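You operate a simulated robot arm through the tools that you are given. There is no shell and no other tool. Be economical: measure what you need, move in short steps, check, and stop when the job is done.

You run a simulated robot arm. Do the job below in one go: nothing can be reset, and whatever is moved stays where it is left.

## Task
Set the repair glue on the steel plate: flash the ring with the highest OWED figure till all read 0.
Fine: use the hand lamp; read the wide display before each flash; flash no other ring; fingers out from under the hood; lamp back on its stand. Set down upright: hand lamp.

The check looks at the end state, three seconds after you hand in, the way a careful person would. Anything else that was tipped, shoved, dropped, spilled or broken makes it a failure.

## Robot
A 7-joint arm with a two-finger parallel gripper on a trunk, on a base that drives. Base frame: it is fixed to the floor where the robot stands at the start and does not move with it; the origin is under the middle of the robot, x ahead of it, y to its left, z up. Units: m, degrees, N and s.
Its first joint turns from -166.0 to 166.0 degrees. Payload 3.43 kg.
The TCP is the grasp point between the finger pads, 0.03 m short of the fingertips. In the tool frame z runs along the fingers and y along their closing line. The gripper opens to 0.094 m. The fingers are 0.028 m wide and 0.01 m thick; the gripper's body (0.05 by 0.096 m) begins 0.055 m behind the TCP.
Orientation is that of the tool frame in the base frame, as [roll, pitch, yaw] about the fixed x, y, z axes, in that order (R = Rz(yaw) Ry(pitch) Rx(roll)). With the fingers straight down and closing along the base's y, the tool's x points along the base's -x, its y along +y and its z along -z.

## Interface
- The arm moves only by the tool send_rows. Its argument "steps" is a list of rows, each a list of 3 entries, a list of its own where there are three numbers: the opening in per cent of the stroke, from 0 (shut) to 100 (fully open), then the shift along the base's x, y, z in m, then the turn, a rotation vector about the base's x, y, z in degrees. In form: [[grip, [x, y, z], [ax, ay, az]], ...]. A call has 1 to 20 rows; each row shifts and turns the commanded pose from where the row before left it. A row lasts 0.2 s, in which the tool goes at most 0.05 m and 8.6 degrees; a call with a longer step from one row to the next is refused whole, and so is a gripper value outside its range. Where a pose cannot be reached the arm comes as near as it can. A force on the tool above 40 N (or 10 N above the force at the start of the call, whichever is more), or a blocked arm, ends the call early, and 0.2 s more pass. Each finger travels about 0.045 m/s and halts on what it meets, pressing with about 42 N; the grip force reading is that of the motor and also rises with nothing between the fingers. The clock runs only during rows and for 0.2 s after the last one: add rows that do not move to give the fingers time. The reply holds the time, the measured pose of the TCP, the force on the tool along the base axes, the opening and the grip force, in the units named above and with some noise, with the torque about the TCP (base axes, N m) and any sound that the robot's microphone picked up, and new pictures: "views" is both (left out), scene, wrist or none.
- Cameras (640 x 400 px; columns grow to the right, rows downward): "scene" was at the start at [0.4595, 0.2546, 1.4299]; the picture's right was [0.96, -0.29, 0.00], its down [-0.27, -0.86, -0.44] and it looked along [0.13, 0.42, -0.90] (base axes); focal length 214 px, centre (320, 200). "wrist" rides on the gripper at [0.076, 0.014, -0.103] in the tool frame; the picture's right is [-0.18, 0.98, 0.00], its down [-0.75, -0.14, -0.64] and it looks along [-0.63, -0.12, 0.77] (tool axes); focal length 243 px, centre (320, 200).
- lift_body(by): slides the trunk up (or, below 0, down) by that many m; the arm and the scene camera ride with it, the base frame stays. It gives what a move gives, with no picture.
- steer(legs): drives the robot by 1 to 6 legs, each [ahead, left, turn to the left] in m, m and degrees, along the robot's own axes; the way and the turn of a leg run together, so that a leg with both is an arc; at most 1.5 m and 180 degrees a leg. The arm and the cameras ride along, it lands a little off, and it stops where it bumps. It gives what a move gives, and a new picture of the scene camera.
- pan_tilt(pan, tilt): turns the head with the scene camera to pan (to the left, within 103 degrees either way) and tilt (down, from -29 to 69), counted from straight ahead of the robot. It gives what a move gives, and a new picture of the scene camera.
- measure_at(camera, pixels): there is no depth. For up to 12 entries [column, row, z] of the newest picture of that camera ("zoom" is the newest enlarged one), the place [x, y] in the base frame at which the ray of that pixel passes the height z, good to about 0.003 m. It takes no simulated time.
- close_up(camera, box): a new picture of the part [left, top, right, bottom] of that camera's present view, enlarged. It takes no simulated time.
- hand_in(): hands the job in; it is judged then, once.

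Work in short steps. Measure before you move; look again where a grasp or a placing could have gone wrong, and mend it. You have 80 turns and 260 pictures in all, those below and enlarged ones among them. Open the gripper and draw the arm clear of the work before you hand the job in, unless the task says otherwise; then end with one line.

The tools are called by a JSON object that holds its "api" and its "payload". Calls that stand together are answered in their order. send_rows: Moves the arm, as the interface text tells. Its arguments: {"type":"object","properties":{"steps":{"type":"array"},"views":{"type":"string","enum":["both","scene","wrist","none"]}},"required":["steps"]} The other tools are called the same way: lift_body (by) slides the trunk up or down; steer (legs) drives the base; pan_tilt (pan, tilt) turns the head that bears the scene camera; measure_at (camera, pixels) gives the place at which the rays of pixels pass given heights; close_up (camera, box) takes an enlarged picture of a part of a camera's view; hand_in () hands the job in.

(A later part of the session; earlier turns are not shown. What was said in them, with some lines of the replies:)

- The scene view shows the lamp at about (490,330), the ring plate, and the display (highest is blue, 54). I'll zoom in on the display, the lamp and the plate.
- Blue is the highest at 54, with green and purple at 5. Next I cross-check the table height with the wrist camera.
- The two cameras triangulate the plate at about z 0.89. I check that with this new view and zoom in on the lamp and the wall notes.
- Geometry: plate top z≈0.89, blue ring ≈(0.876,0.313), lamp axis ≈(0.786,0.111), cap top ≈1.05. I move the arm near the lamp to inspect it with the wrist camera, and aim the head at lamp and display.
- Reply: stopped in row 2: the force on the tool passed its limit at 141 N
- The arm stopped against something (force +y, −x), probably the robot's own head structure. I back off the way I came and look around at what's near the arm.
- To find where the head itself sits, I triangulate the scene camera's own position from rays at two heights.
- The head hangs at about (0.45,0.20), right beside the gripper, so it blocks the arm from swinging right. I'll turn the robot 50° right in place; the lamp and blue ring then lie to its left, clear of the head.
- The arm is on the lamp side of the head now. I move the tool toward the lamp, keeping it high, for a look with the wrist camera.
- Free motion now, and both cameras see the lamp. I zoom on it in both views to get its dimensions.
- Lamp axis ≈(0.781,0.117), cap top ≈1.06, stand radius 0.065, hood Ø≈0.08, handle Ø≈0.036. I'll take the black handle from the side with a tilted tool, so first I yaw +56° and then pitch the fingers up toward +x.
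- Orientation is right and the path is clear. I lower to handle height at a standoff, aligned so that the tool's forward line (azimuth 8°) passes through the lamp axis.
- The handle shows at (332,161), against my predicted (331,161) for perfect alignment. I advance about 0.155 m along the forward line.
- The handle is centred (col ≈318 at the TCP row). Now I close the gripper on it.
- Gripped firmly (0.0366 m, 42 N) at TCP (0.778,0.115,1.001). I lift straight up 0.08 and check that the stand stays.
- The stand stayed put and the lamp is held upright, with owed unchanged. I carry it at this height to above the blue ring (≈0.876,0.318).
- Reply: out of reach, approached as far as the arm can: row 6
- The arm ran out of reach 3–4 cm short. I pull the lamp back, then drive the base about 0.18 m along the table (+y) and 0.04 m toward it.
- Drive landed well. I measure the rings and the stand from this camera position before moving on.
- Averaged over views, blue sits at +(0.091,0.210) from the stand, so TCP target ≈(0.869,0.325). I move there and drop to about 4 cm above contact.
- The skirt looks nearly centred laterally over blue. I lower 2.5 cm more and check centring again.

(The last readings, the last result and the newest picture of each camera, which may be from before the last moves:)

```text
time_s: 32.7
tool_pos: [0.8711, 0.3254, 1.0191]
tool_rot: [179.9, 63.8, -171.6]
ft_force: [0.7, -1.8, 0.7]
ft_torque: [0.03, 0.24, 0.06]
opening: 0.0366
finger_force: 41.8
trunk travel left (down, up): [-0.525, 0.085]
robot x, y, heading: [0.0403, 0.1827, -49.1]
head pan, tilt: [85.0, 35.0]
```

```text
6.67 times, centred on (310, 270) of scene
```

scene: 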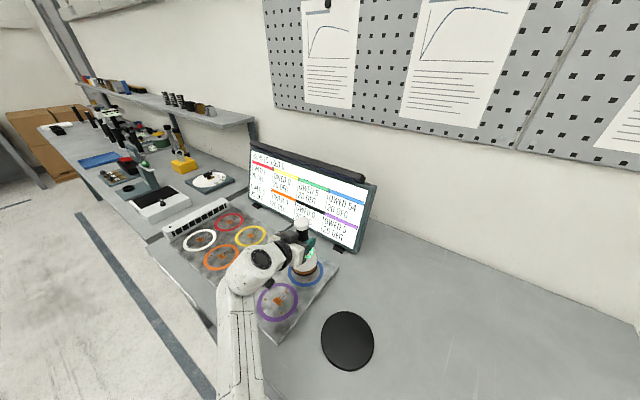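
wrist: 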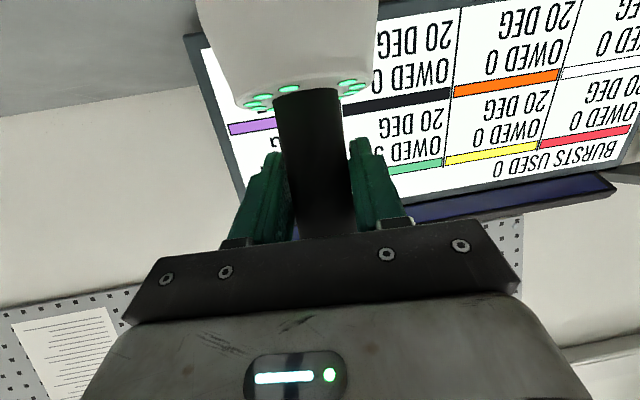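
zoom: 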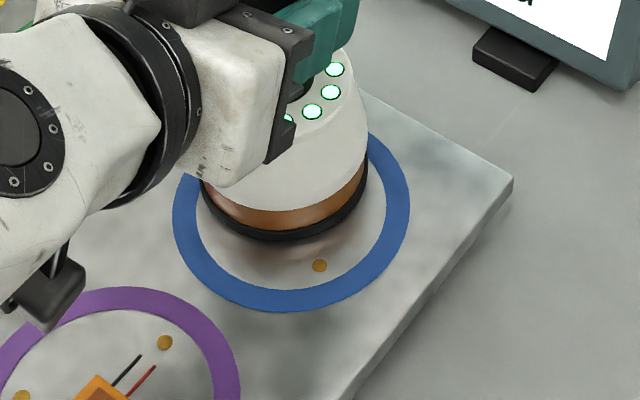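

Force shows contact already at TCP z 1.019 (plate ≈1.8 cm above the stand seat). The skirt is up-image of the ring centre, so I compute the offset.

{"api": "measure_at", "payload": {"camera": "scene", "pixels": [[304.6, 266.1, 0.9], [305.65, 272.5, 0.9], [288, 272.5, 0.9], [323.4, 272.5, 0.9]]}}

{"api": "send_rows", "payload": {"steps": [[0, [0, 0, 0.015], [0, 0, 0]], [0, [0, 0, 0], [0, 0, 0]]], "views": "scene"}}

{"api": "close_up", "payload": {"camera": "scene", "box": [240, 130, 400, 250]}}

```text
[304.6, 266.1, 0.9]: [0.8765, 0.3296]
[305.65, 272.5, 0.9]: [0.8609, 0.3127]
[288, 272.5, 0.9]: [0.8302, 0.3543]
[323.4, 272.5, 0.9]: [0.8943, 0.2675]
```

```text
time_s: 33.3
tool_pos: [0.8706, 0.3251, 1.035]
tool_rot: [180.0, 63.6, -171.5]
ft_force: [0.4, -1.1, -5.6]
ft_torque: [0.01, 0.0, -0.01]
opening: 0.0365
finger_force: 42.4
trunk travel left (down, up): [-0.525, 0.085]
robot x, y, heading: [0.0355, 0.1835, -48.9]
head pan, tilt: [85.0, 35.0]
```

scene: 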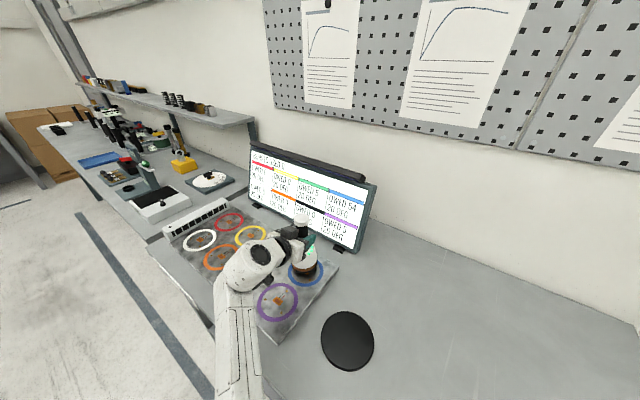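

```text
3.33 times, centred on (320, 190) of scene
```

zoom: 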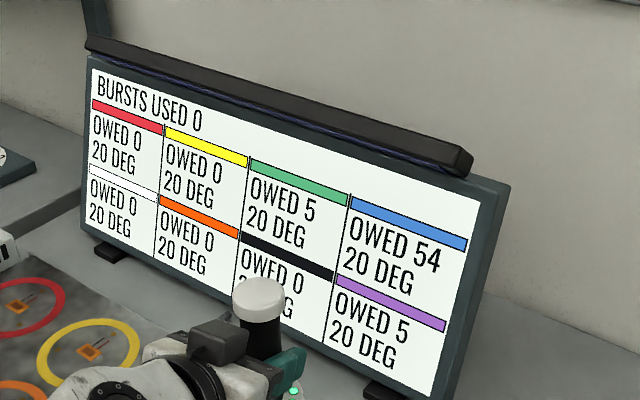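

Display still shows 0 bursts and blue 54. At equal height the lamp is off by (+0.0155,+0.017), so I shift it back by that, lower to light contact, and look.

{"api": "send_rows", "payload": {"steps": [[0, [-0.0155, -0.017, 0], [0, 0, 0]], [0, [0, 0, 0], [0, 0, 0]], [0, [0, 0, -0.01], [0, 0, 0]], [0, [0, 0, -0.004], [0, 0, 0]], [0, [0, 0, 0], [0, 0, 0]]], "views": "scene"}}

{"api": "close_up", "payload": {"camera": "scene", "box": [270, 240, 350, 300]}}

```text
time_s: 34.5
tool_pos: [0.855, 0.3091, 1.0202]
tool_rot: [-180.0, 63.8, -171.4]
ft_force: [-1.3, -0.7, -3.2]
ft_torque: [0.03, 0.06, 0.02]
opening: 0.0363
finger_force: 42.0
trunk travel left (down, up): [-0.525, 0.085]
robot x, y, heading: [0.0406, 0.1855, -49.1]
head pan, tilt: [85.0, 35.0]
```

scene: 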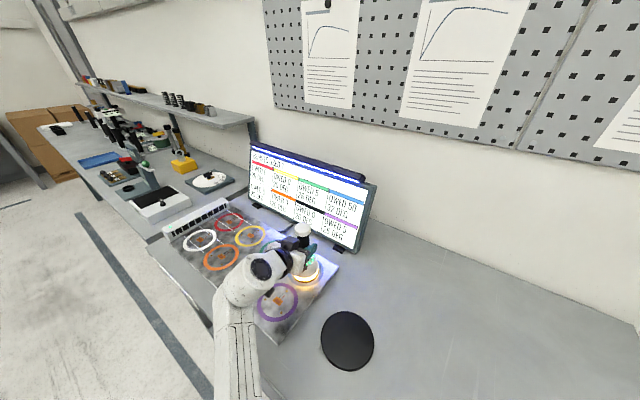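

```text
6.67 times, centred on (310, 270) of scene
```

zoom: 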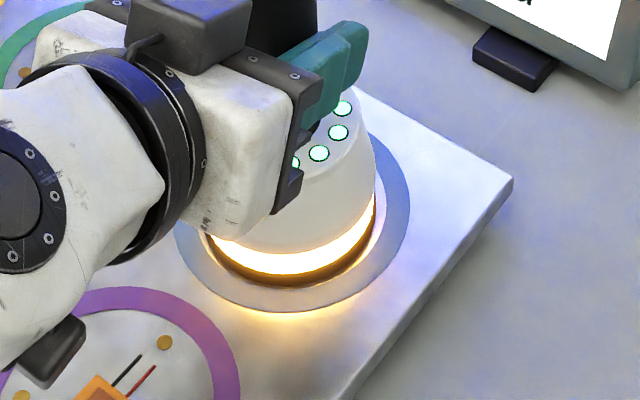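

The lamp fires upon being set centred on blue, which answers the trigger question. I read the display now.

{"api": "close_up", "payload": {"camera": "scene", "box": [240, 130, 400, 250]}}

```text
3.33 times, centred on (320, 190) of scene
```

zoom: 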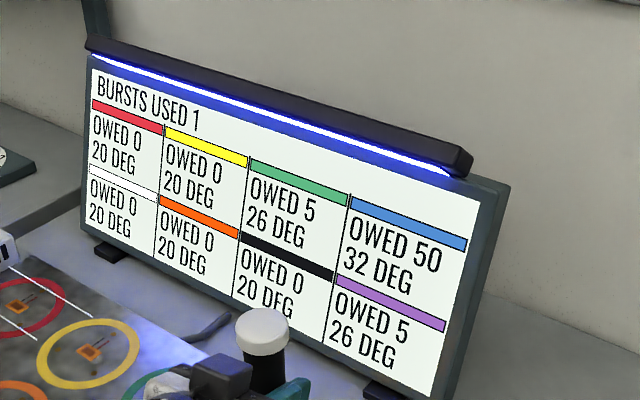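

Burst 1 is running: blue is at 50 and 32°, neighbours at 26°. I hold still briefly and see how it progresses.

{"api": "send_rows", "payload": {"steps": [[0, [0, 0, 0], [0, 0, 0]], [0, [0, 0, 0], [0, 0, 0]]], "views": "none"}}

{"api": "close_up", "payload": {"camera": "scene", "box": [240, 130, 400, 250]}}

{"api": "close_up", "payload": {"camera": "scene", "box": [270, 240, 350, 300]}}

```text
time_s: 35.1
tool_pos: [0.8553, 0.3097, 1.0204]
tool_rot: [-180.0, 63.7, -171.5]
ft_force: [-0.3, -0.2, -1.5]
ft_torque: [0.05, 0.03, 0.01]
opening: 0.0368
finger_force: 42.0
trunk travel left (down, up): [-0.525, 0.085]
robot x, y, heading: [0.0389, 0.1859, -49.0]
head pan, tilt: [85.0, 35.0]
```

```text
3.33 times, centred on (320, 190) of scene
```

zoom: 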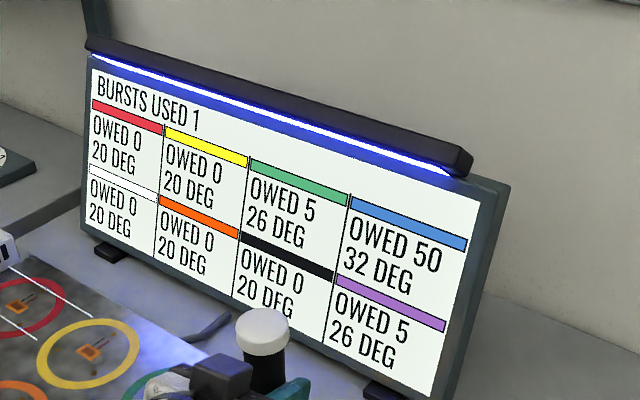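

```text
6.67 times, centred on (310, 270) of scene
```

zoom: 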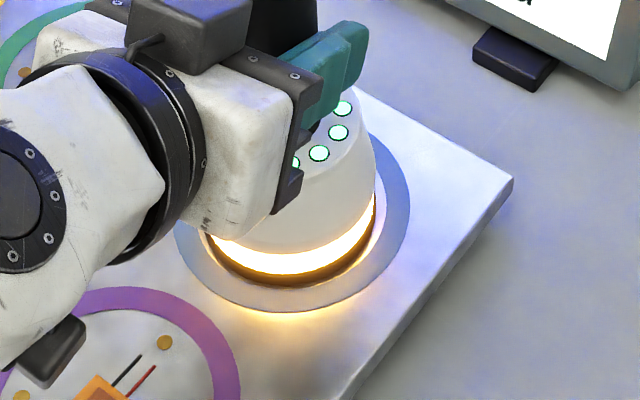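

Owed stays 50 while the skirt still glows. I wait a second longer.

{"api": "send_rows", "payload": {"steps": [[0, [0, 0, 0], [0, 0, 0]], [0, [0, 0, 0], [0, 0, 0]], [0, [0, 0, 0], [0, 0, 0]], [0, [0, 0, 0], [0, 0, 0]], [0, [0, 0, 0], [0, 0, 0]]], "views": "scene"}}

{"api": "close_up", "payload": {"camera": "scene", "box": [240, 130, 400, 250]}}

```text
time_s: 36.3
tool_pos: [0.8549, 0.3086, 1.0203]
tool_rot: [-180.0, 63.8, -171.4]
ft_force: [-0.5, -1.0, -0.8]
ft_torque: [0.06, -0.06, -0.01]
opening: 0.0366
finger_force: 42.1
trunk travel left (down, up): [-0.525, 0.085]
robot x, y, heading: [0.0419, 0.1806, -48.8]
head pan, tilt: [85.0, 35.0]
```

scene: 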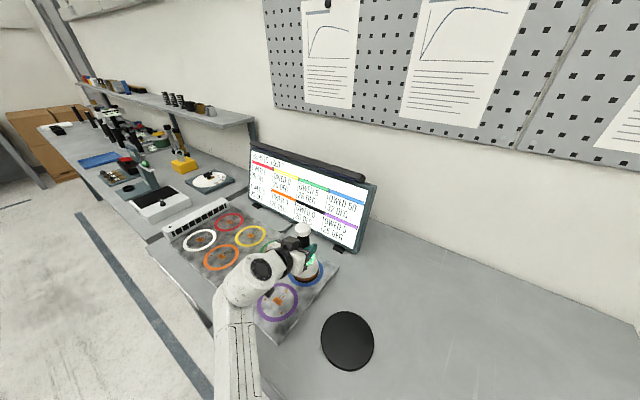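

```text
3.33 times, centred on (320, 190) of scene
```

zoom: 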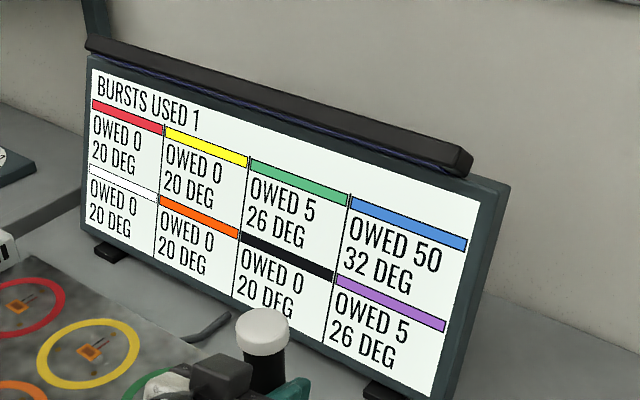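

Burst 1 gave −4 on blue (50 left) and +12°, and the lamp is now off. The display reads blue 50, the highest, so I lift slightly and set it down again for burst 2.

{"api": "send_rows", "payload": {"steps": [[0, [0, 0, 0.012], [0, 0, 0]], [0, [0, 0, 0], [0, 0, 0]], [0, [0, 0, 0], [0, 0, 0]], [0, [0, 0, -0.008], [0, 0, 0]], [0, [0, 0, -0.004], [0, 0, 0]], [0, [0, 0, 0], [0, 0, 0]], [0, [0, 0, 0], [0, 0, 0]]], "views": "scene"}}

{"api": "close_up", "payload": {"camera": "scene", "box": [240, 130, 400, 250]}}

{"api": "close_up", "payload": {"camera": "scene", "box": [270, 240, 350, 300]}}

```text
time_s: 37.9
tool_pos: [0.854, 0.3072, 1.0197]
tool_rot: [179.8, 63.9, -171.6]
ft_force: [0.6, 0.2, 1.3]
ft_torque: [0.09, 0.24, 0.05]
opening: 0.0367
finger_force: 42.1
trunk travel left (down, up): [-0.525, 0.085]
robot x, y, heading: [0.0438, 0.1826, -49.1]
head pan, tilt: [85.0, 35.0]
```

scene: 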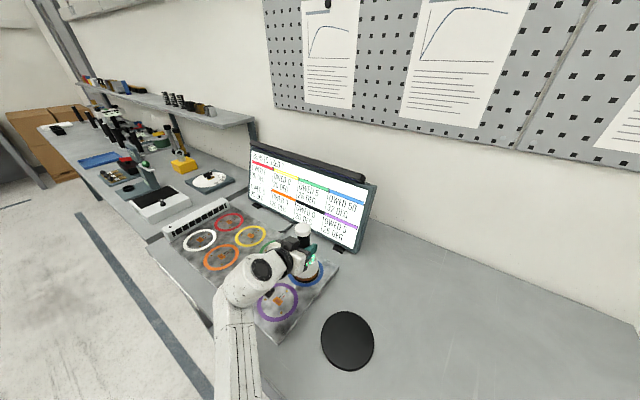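

```text
3.33 times, centred on (320, 190) of scene
```

zoom: 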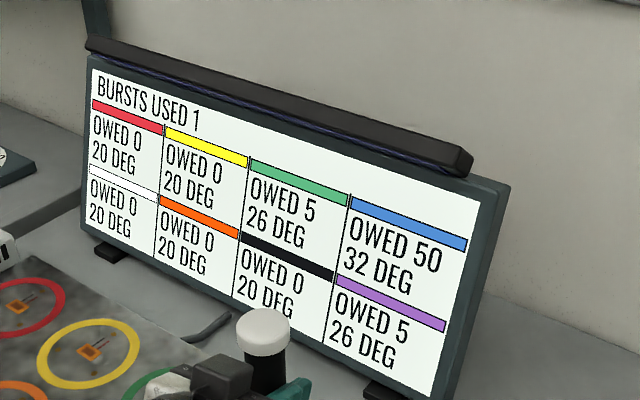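

```text
6.67 times, centred on (310, 270) of scene
```

zoom: 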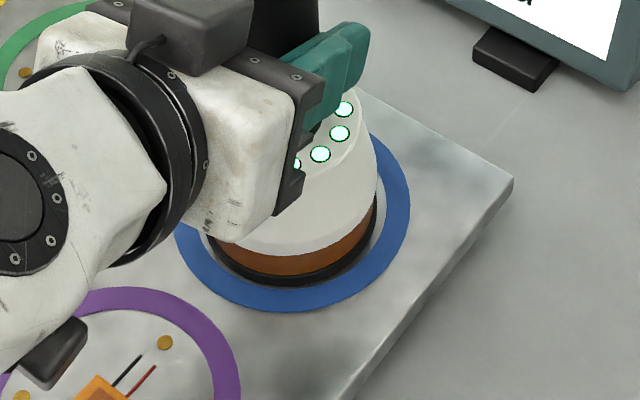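

No fire this time (force and torque resemble the first, non-firing contact). I wait a second to see whether it just needs dwell time.

{"api": "send_rows", "payload": {"steps": [[0, [0, 0, 0], [0, 0, 0]], [0, [0, 0, 0], [0, 0, 0]], [0, [0, 0, 0], [0, 0, 0]], [0, [0, 0, 0.0], [0, 0, 0]], [0, [0, 0, 0], [0, 0, 0]]], "views": "scene"}}

{"api": "close_up", "payload": {"camera": "scene", "box": [240, 130, 400, 250]}}

```text
time_s: 39.1
tool_pos: [0.8547, 0.3075, 1.0189]
tool_rot: [179.9, 63.7, -171.4]
ft_force: [3.1, 0.7, 7.1]
ft_torque: [-0.02, -0.08, 0.03]
opening: 0.0365
finger_force: 42.8
trunk travel left (down, up): [-0.525, 0.085]
robot x, y, heading: [0.0423, 0.1853, -48.9]
head pan, tilt: [85.0, 35.0]
```

scene: 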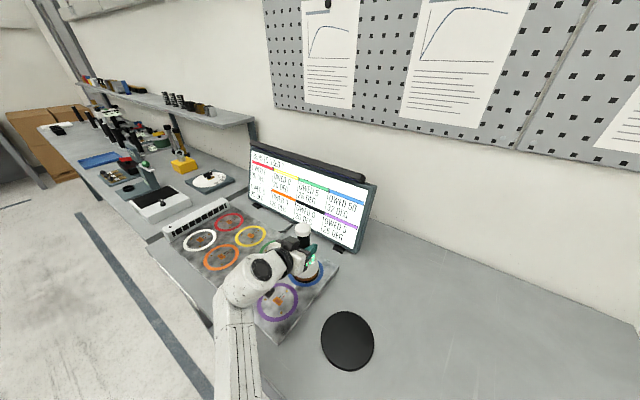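

```text
3.33 times, centred on (320, 190) of scene
```

zoom: 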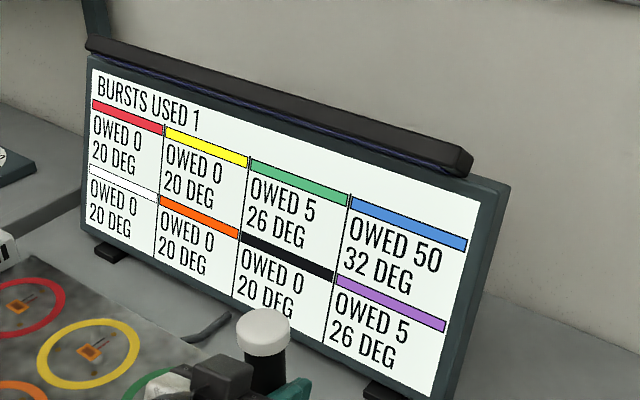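

Still idle, so my 1 cm lift was probably too small to re-arm it. I lift 4 cm, pause, then lower again gently.

{"api": "send_rows", "payload": {"steps": [[0, [0, 0, 0.02], [0, 0, 0]], [0, [0, 0, 0.02], [0, 0, 0]], [0, [0, 0, 0], [0, 0, 0]], [0, [0, 0, 0], [0, 0, 0]], [0, [0, 0, -0.02], [0, 0, 0]], [0, [0, 0, -0.01], [0, 0, 0]], [0, [0, 0, -0.005], [0, 0, 0]], [0, [0, 0, -0.004], [0, 0, 0]], [0, [0, 0, 0], [0, 0, 0]]], "views": "scene"}}

{"api": "close_up", "payload": {"camera": "scene", "box": [240, 130, 400, 250]}}

{"api": "close_up", "payload": {"camera": "scene", "box": [270, 240, 350, 300]}}

```text
time_s: 41.1
tool_pos: [0.8533, 0.3083, 1.0198]
tool_rot: [179.9, 63.8, -171.6]
ft_force: [0.7, 0.3, -5.3]
ft_torque: [-0.01, 0.01, -0.01]
opening: 0.0363
finger_force: 42.3
trunk travel left (down, up): [-0.525, 0.085]
robot x, y, heading: [0.0396, 0.1842, -49.0]
head pan, tilt: [85.0, 35.0]
```

scene: 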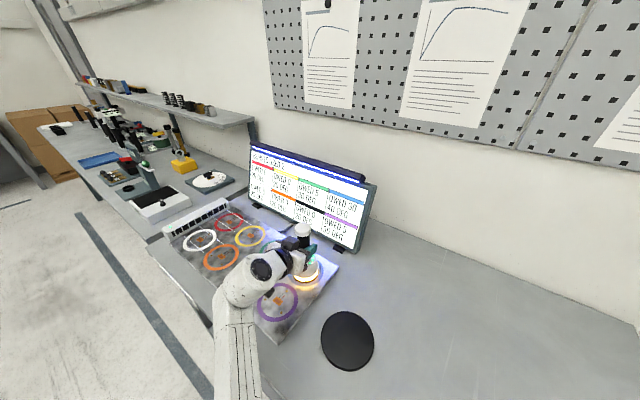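

```text
3.33 times, centred on (320, 190) of scene
```

zoom: 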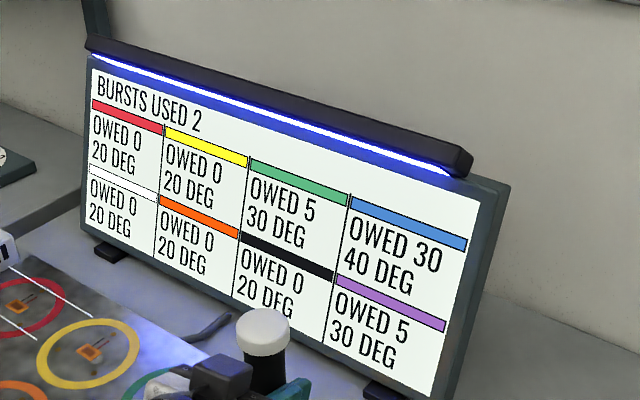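

```text
6.67 times, centred on (310, 270) of scene
```

zoom: 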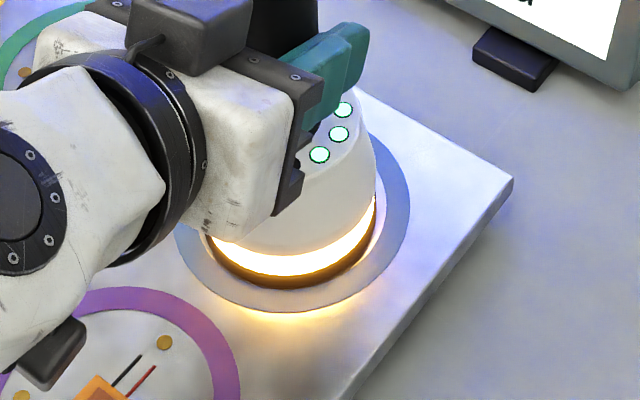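

Burst 2 fired: blue 54→50→30, at 40°, neighbours still 5 at 30°. I let it finish, lift 4 cm to re-arm, and read the display.

{"api": "send_rows", "payload": {"steps": [[0, [0, 0, 0], [0, 0, 0]], [0, [0, 0, 0], [0, 0, 0]], [0, [0, 0, 0], [0, 0, 0]], [0, [0, 0, 0], [0, 0, 0]], [0, [0, 0, 0], [0, 0, 0]], [0, [0, 0, 0], [0, 0, 0]], [0, [0, 0, 0], [0, 0, 0]], [0, [0, 0, 0.02], [0, 0, 0]], [0, [0, 0, 0.019], [0, 0, 0]], [0, [0, 0, 0], [0, 0, 0]]], "views": "scene"}}

{"api": "close_up", "payload": {"camera": "scene", "box": [240, 130, 400, 250]}}

```text
time_s: 43.3
tool_pos: [0.8544, 0.3072, 1.0611]
tool_rot: [179.9, 63.7, -171.6]
ft_force: [0.4, -0.1, -5.8]
ft_torque: [-0.03, 0.05, -0.01]
opening: 0.0367
finger_force: 41.8
trunk travel left (down, up): [-0.525, 0.085]
robot x, y, heading: [0.0393, 0.1846, -48.9]
head pan, tilt: [85.0, 35.0]
```

scene: 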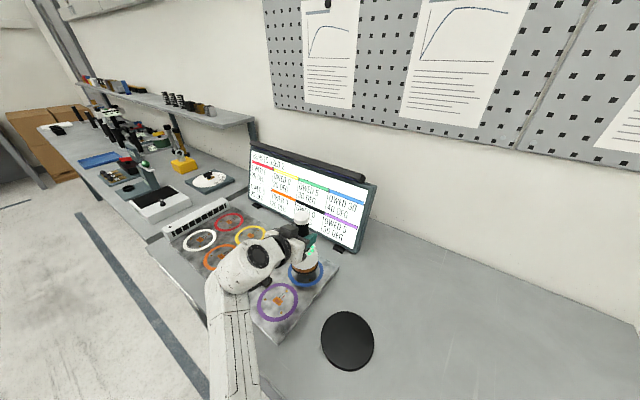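

```text
3.33 times, centred on (320, 190) of scene
```

zoom: 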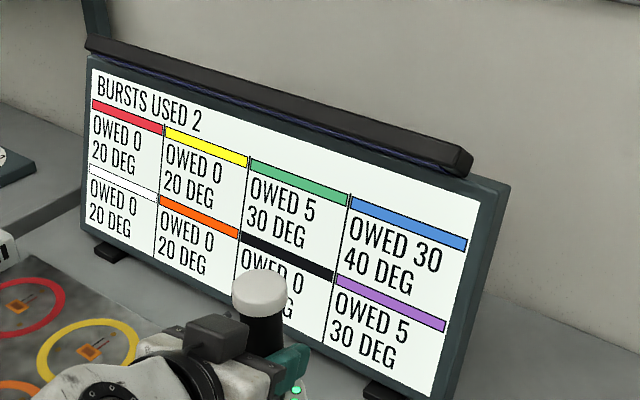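

The display reads blue 30 (highest), others 5/0. I lower by the same 3.9 cm for burst 3.

{"api": "send_rows", "payload": {"steps": [[0, [0, 0, -0.02], [0, 0, 0]], [0, [0, 0, -0.01], [0, 0, 0]], [0, [0, 0, -0.006], [0, 0, 0]], [0, [0, 0, -0.004], [0, 0, 0]], [0, [0, 0, 0], [0, 0, 0]], [0, [0, 0, 0], [0, 0, 0]]], "views": "scene"}}

{"api": "close_up", "payload": {"camera": "scene", "box": [240, 130, 400, 250]}}

```text
time_s: 44.7
tool_pos: [0.8541, 0.3083, 1.02]
tool_rot: [-180.0, 63.9, -171.5]
ft_force: [0.3, 0.7, -1.9]
ft_torque: [0.07, -0.08, -0.02]
opening: 0.0364
finger_force: 41.7
trunk travel left (down, up): [-0.525, 0.085]
robot x, y, heading: [0.0405, 0.1829, -49.0]
head pan, tilt: [85.0, 35.0]
```

scene: 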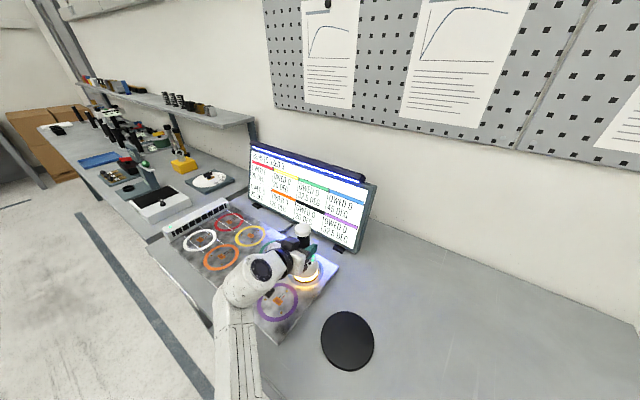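

```text
3.33 times, centred on (320, 190) of scene
```

zoom: 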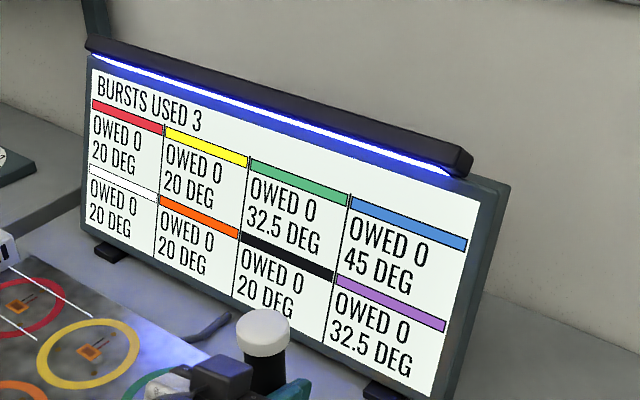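

All eight cells read OWED 0 after 3 bursts. I let the flash end, lift 6 cm, and carry the lamp back toward the stand.

{"api": "send_rows", "payload": {"steps": [[0, [0, 0, 0], [0, 0, 0]], [0, [0, 0, 0], [0, 0, 0]], [0, [0, 0, 0], [0, 0, 0]], [0, [0, 0, 0], [0, 0, 0]], [0, [0, 0, 0], [0, 0, 0]], [0, [0, 0, 0], [0, 0, 0]], [0, [0, 0, 0], [0, 0, 0]], [0, [0, 0, 0.02], [0, 0, 0]], [0, [0, 0, 0.02], [0, 0, 0]], [0, [0, 0, 0.03], [0, 0, 0]], [0, [-0.01, -0.025, 0], [0, 0, 0]], [0, [-0.014, -0.035, 0], [0, 0, 0]], [0, [-0.014, -0.035, 0], [0, 0, 0]], [0, [-0.014, -0.035, 0], [0, 0, 0]], [0, [-0.014, -0.035, 0], [0, 0, 0]], [0, [-0.01, -0.027, 0], [0, 0, 0]], [0, [0, 0, -0.02], [0, 0, 0]], [0, [0, 0, -0.015], [0, 0, 0]], [0, [0, 0, 0], [0, 0, 0]]], "views": "scene"}}

{"api": "close_up", "payload": {"camera": "scene", "box": [290, 280, 410, 370]}}

{"api": "close_up", "payload": {"camera": "scene", "box": [240, 130, 400, 250]}}

```text
time_s: 48.7
tool_pos: [0.7798, 0.1154, 1.0535]
tool_rot: [180.0, 63.7, -171.6]
ft_force: [-0.6, -0.1, -5.7]
ft_torque: [0.0, 0.02, -0.01]
opening: 0.0367
finger_force: 42.0
trunk travel left (down, up): [-0.525, 0.085]
robot x, y, heading: [0.0384, 0.182, -48.8]
head pan, tilt: [85.0, 35.0]
```

scene: 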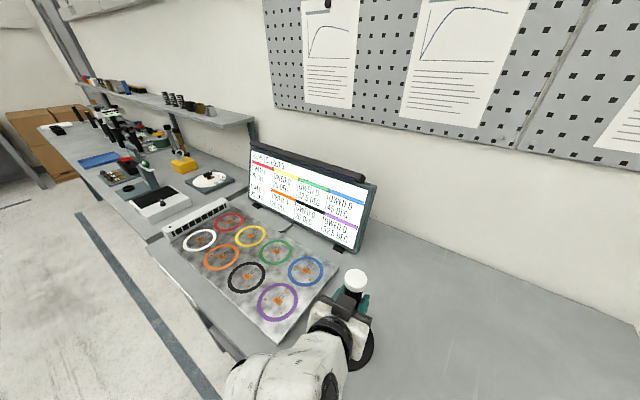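

```text
4.44 times, centred on (350, 325) of scene
```

zoom: 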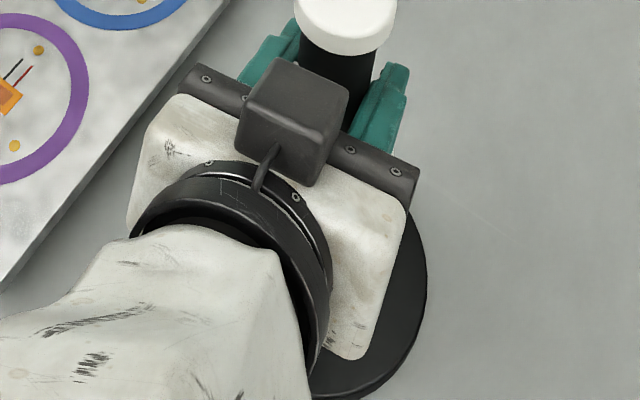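

```text
3.33 times, centred on (320, 190) of scene
```

zoom: 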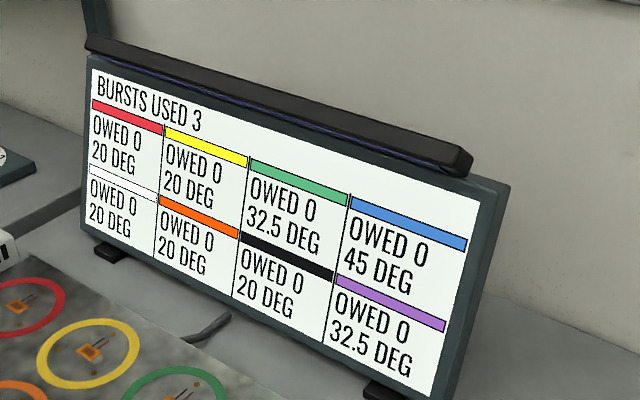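

Everything reads 0 and the lamp hangs over the stand at essentially the pick-up TCP (0.778,0.115). I lower to just above the pick-up height (1.001), then in small steps watching the force.

{"api": "send_rows", "payload": {"steps": [[0, [-0.002, -0.001, -0.02], [0, 0, 0]], [0, [0, 0, -0.015], [0, 0, 0]], [0, [0, 0, -0.007], [0, 0, 0]], [0, [0, 0, 0], [0, 0, 0]], [0, [0, 0, 0], [0, 0, 0]]], "views": "both"}}

{"api": "close_up", "payload": {"camera": "scene", "box": [290, 280, 410, 370]}}

```text
time_s: 49.9
tool_pos: [0.7778, 0.1159, 1.0137]
tool_rot: [-180.0, 63.7, -171.6]
ft_force: [0.8, 0.5, -5.7]
ft_torque: [-0.01, 0.05, 0.02]
opening: 0.0364
finger_force: 42.2
trunk travel left (down, up): [-0.525, 0.085]
robot x, y, heading: [0.039, 0.1865, -49.1]
head pan, tilt: [85.0, 35.0]
```

scene: 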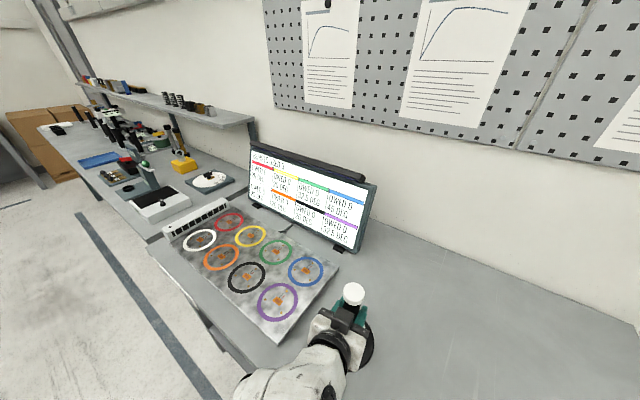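
wrist: 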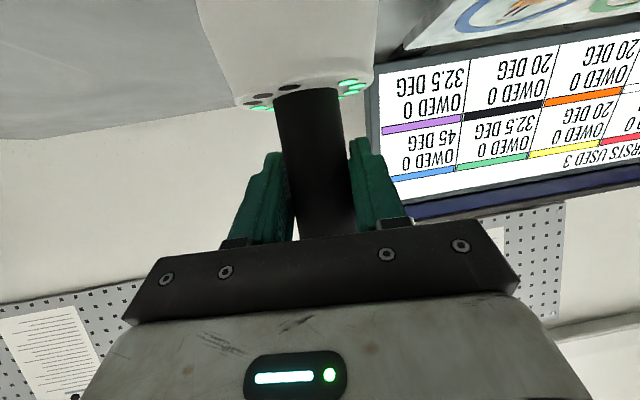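

```text
4.44 times, centred on (350, 325) of scene
```

zoom: 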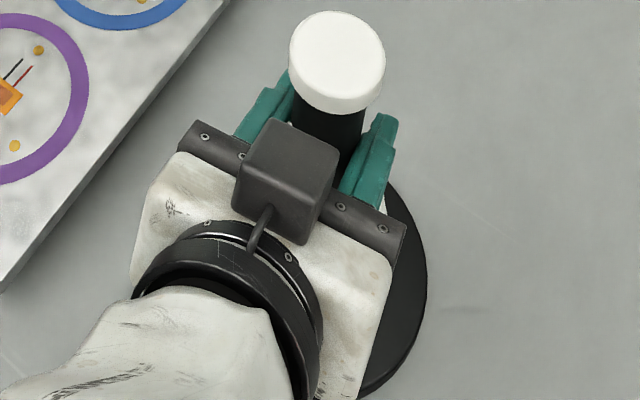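

The wrist view of hood and display matches the pick-up view. I lower the last ~1.2 cm in small steps.

{"api": "send_rows", "payload": {"steps": [[0, [0, 0, -0.005], [0, 0, 0]], [0, [0, 0, -0.004], [0, 0, 0]], [0, [0, 0, -0.002], [0, 0, 0]], [0, [0, 0, 0], [0, 0, 0]], [0, [0, 0, 0], [0, 0, 0]]], "views": "none"}}

```text
time_s: 51.1
tool_pos: [0.7765, 0.1155, 1.0017]
tool_rot: [-180.0, 63.6, -171.6]
ft_force: [0.1, 0.0, -6.4]
ft_torque: [0.02, 0.01, 0.0]
opening: 0.0366
finger_force: 41.9
trunk travel left (down, up): [-0.525, 0.085]
robot x, y, heading: [0.0422, 0.1849, -49.1]
head pan, tilt: [85.0, 35.0]
```

Not yet touching (force −6.4 N). I go down a couple of millimetres more.

{"api": "send_rows", "payload": {"steps": [[0, [0, 0, -0.001], [0, 0, 0]], [0, [0, 0, -0.001], [0, 0, 0]], [0, [0, 0, 0], [0, 0, 0]], [0, [0, 0, 0], [0, 0, 0]]], "views": "none"}}

```text
time_s: 52.1
tool_pos: [0.7777, 0.1155, 1.0014]
tool_rot: [-180.0, 63.9, -171.5]
ft_force: [3.7, -0.9, 8.2]
ft_torque: [-0.04, 0.14, 0.04]
opening: 0.0368
finger_force: 41.9
trunk travel left (down, up): [-0.525, 0.085]
robot x, y, heading: [0.0368, 0.1799, -48.9]
head pan, tilt: [85.0, 35.0]
```

Contact at the same height as the pick-up. I ease off 1 mm and open the fingers.

{"api": "send_rows", "payload": {"steps": [[0, [0, 0, 0.001], [0, 0, 0]], [50, [0, 0, 0], [0, 0, 0]], [60, [0, 0, 0], [0, 0, 0]], [100, [0, 0, 0], [0, 0, 0]], [100, [0, 0, 0], [0, 0, 0]], [100, [0, 0, 0], [0, 0, 0]], [100, [0, 0, 0], [0, 0, 0]]], "views": "both"}}

```text
time_s: 53.7
tool_pos: [0.777, 0.1151, 1.0018]
tool_rot: [180.0, 63.7, -171.5]
ft_force: [-0.5, 0.1, 0.2]
ft_torque: [0.0, 0.02, 0.01]
opening: 0.0941
finger_force: 0.1
trunk travel left (down, up): [-0.525, 0.085]
robot x, y, heading: [0.0399, 0.1859, -49.2]
head pan, tilt: [85.0, 35.0]
```

scene: 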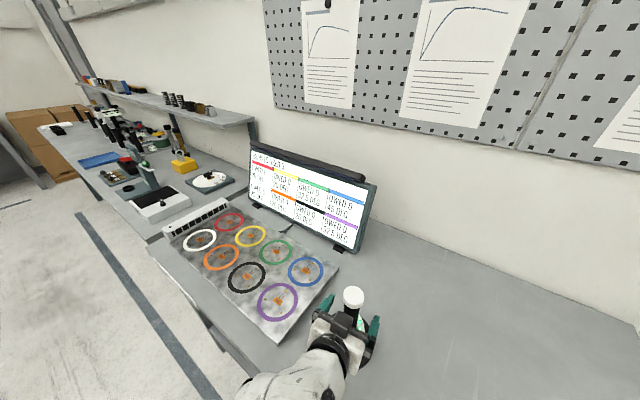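
wrist: 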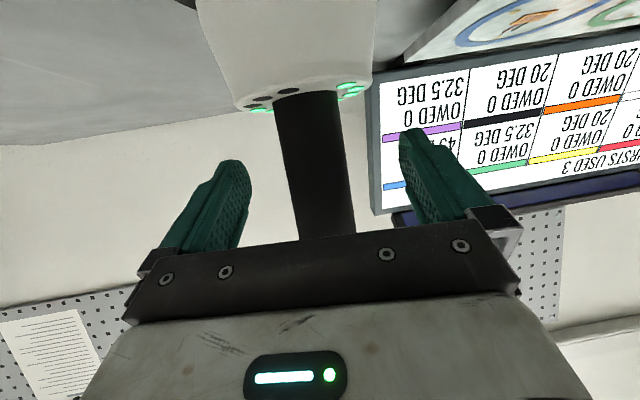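

The lamp stands free. I back straight out along the approach line (−x) and look at how it sits.

{"api": "send_rows", "payload": {"steps": [[100, [-0.03, -0.0043, 0], [0, 0, 0]], [100, [-0.03, -0.0043, 0], [0, 0, 0]], [100, [-0.03, -0.0043, 0], [0, 0, 0]], [100, [-0.03, -0.0043, 0], [0, 0, 0]], [100, [-0.03, -0.0043, 0], [0, 0, 0]], [100, [0, 0, 0.04], [0, 0, 0]], [100, [0, 0, 0.04], [0, 0, 0]], [100, [0, 0, 0], [0, 0, 0]]], "views": "both"}}

{"api": "close_up", "payload": {"camera": "scene", "box": [290, 270, 410, 380]}}

{"api": "close_up", "payload": {"camera": "scene", "box": [150, 130, 400, 350]}}

```text
time_s: 55.5
tool_pos: [0.6268, 0.0959, 1.0816]
tool_rot: [180.0, 63.6, -171.5]
ft_force: [0.2, 0.0, 0.1]
ft_torque: [-0.02, -0.01, 0.01]
opening: 0.0943
finger_force: 0.1
trunk travel left (down, up): [-0.525, 0.085]
robot x, y, heading: [0.0392, 0.1819, -49.0]
head pan, tilt: [85.0, 35.0]
```

scene: 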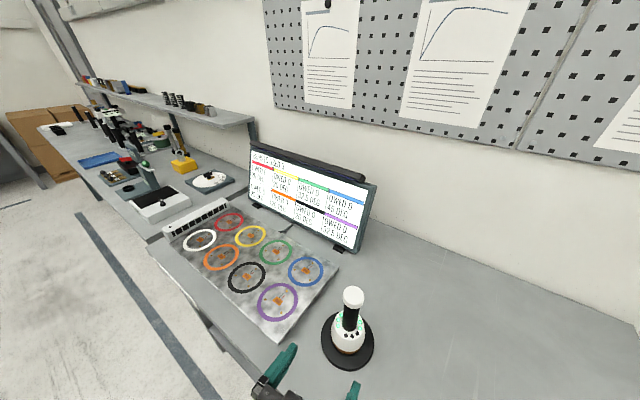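
wrist: 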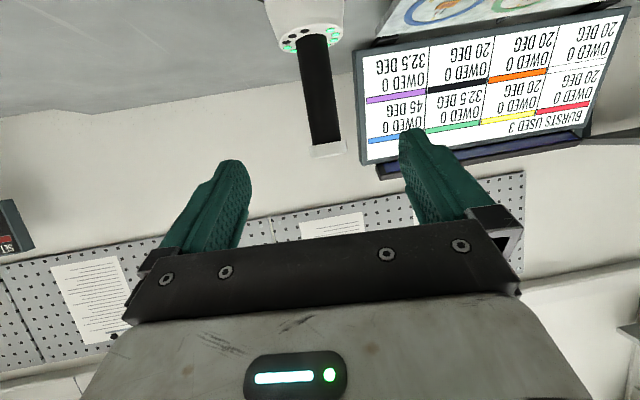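

```text
3.64 times, centred on (350, 325) of scene
```

zoom: 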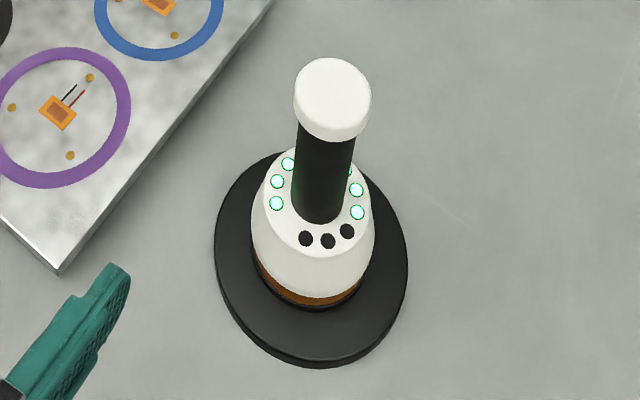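

```text
1.82 times, centred on (275, 240) of scene
```

zoom: 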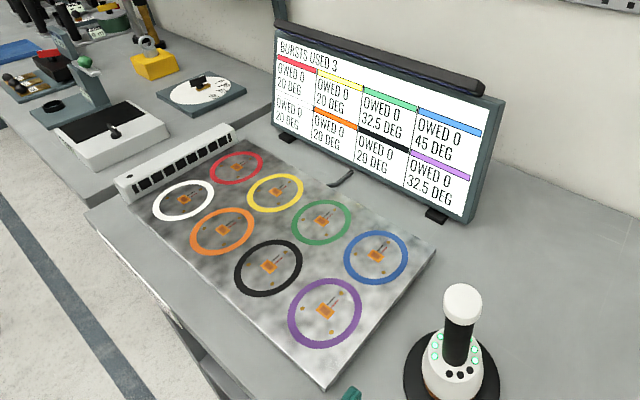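

The lamp is upright and centred on its stand (skirt centre ≈(313,250) vs disc (312,253)), and all cells show OWED 0. I draw the arm back a little further, then hand in.

{"api": "send_rows", "payload": {"steps": [[100, [-0.03, 0.0, 0.03], [0, 0, 0]], [100, [-0.03, 0.0, 0.03], [0, 0, 0]], [100, [0, 0, 0], [0, 0, 0]]], "views": "scene"}}

{"api": "hand_in", "payload": {}}

```text
time_s: 56.3
tool_pos: [0.5883, 0.1035, 1.1232]
tool_rot: [-179.9, 63.7, -171.5]
ft_force: [-0.7, 0.1, 0.6]
ft_torque: [-0.02, 0.0, 0.01]
opening: 0.0944
finger_force: 0.1
out of reach, approached as far as the arm can: row 2
trunk travel left (down, up): [-0.525, 0.085]
robot x, y, heading: [0.0435, 0.1832, -48.9]
head pan, tilt: [85.0, 35.0]
```

scene: 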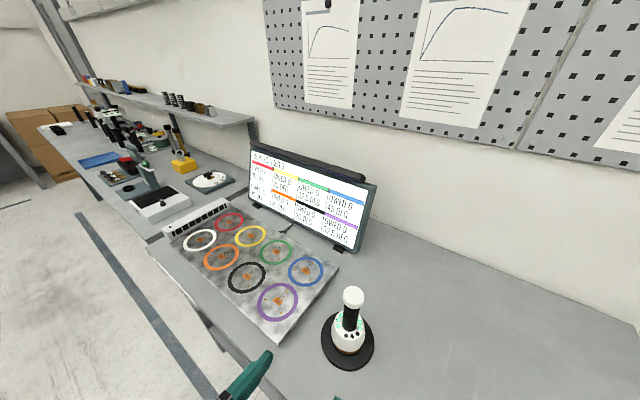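

```text
The job is handed in.
```

I flashed only the blue ring, three times, until every OWED figure read 0, put the lamp back upright on its stand, and handed the job in.
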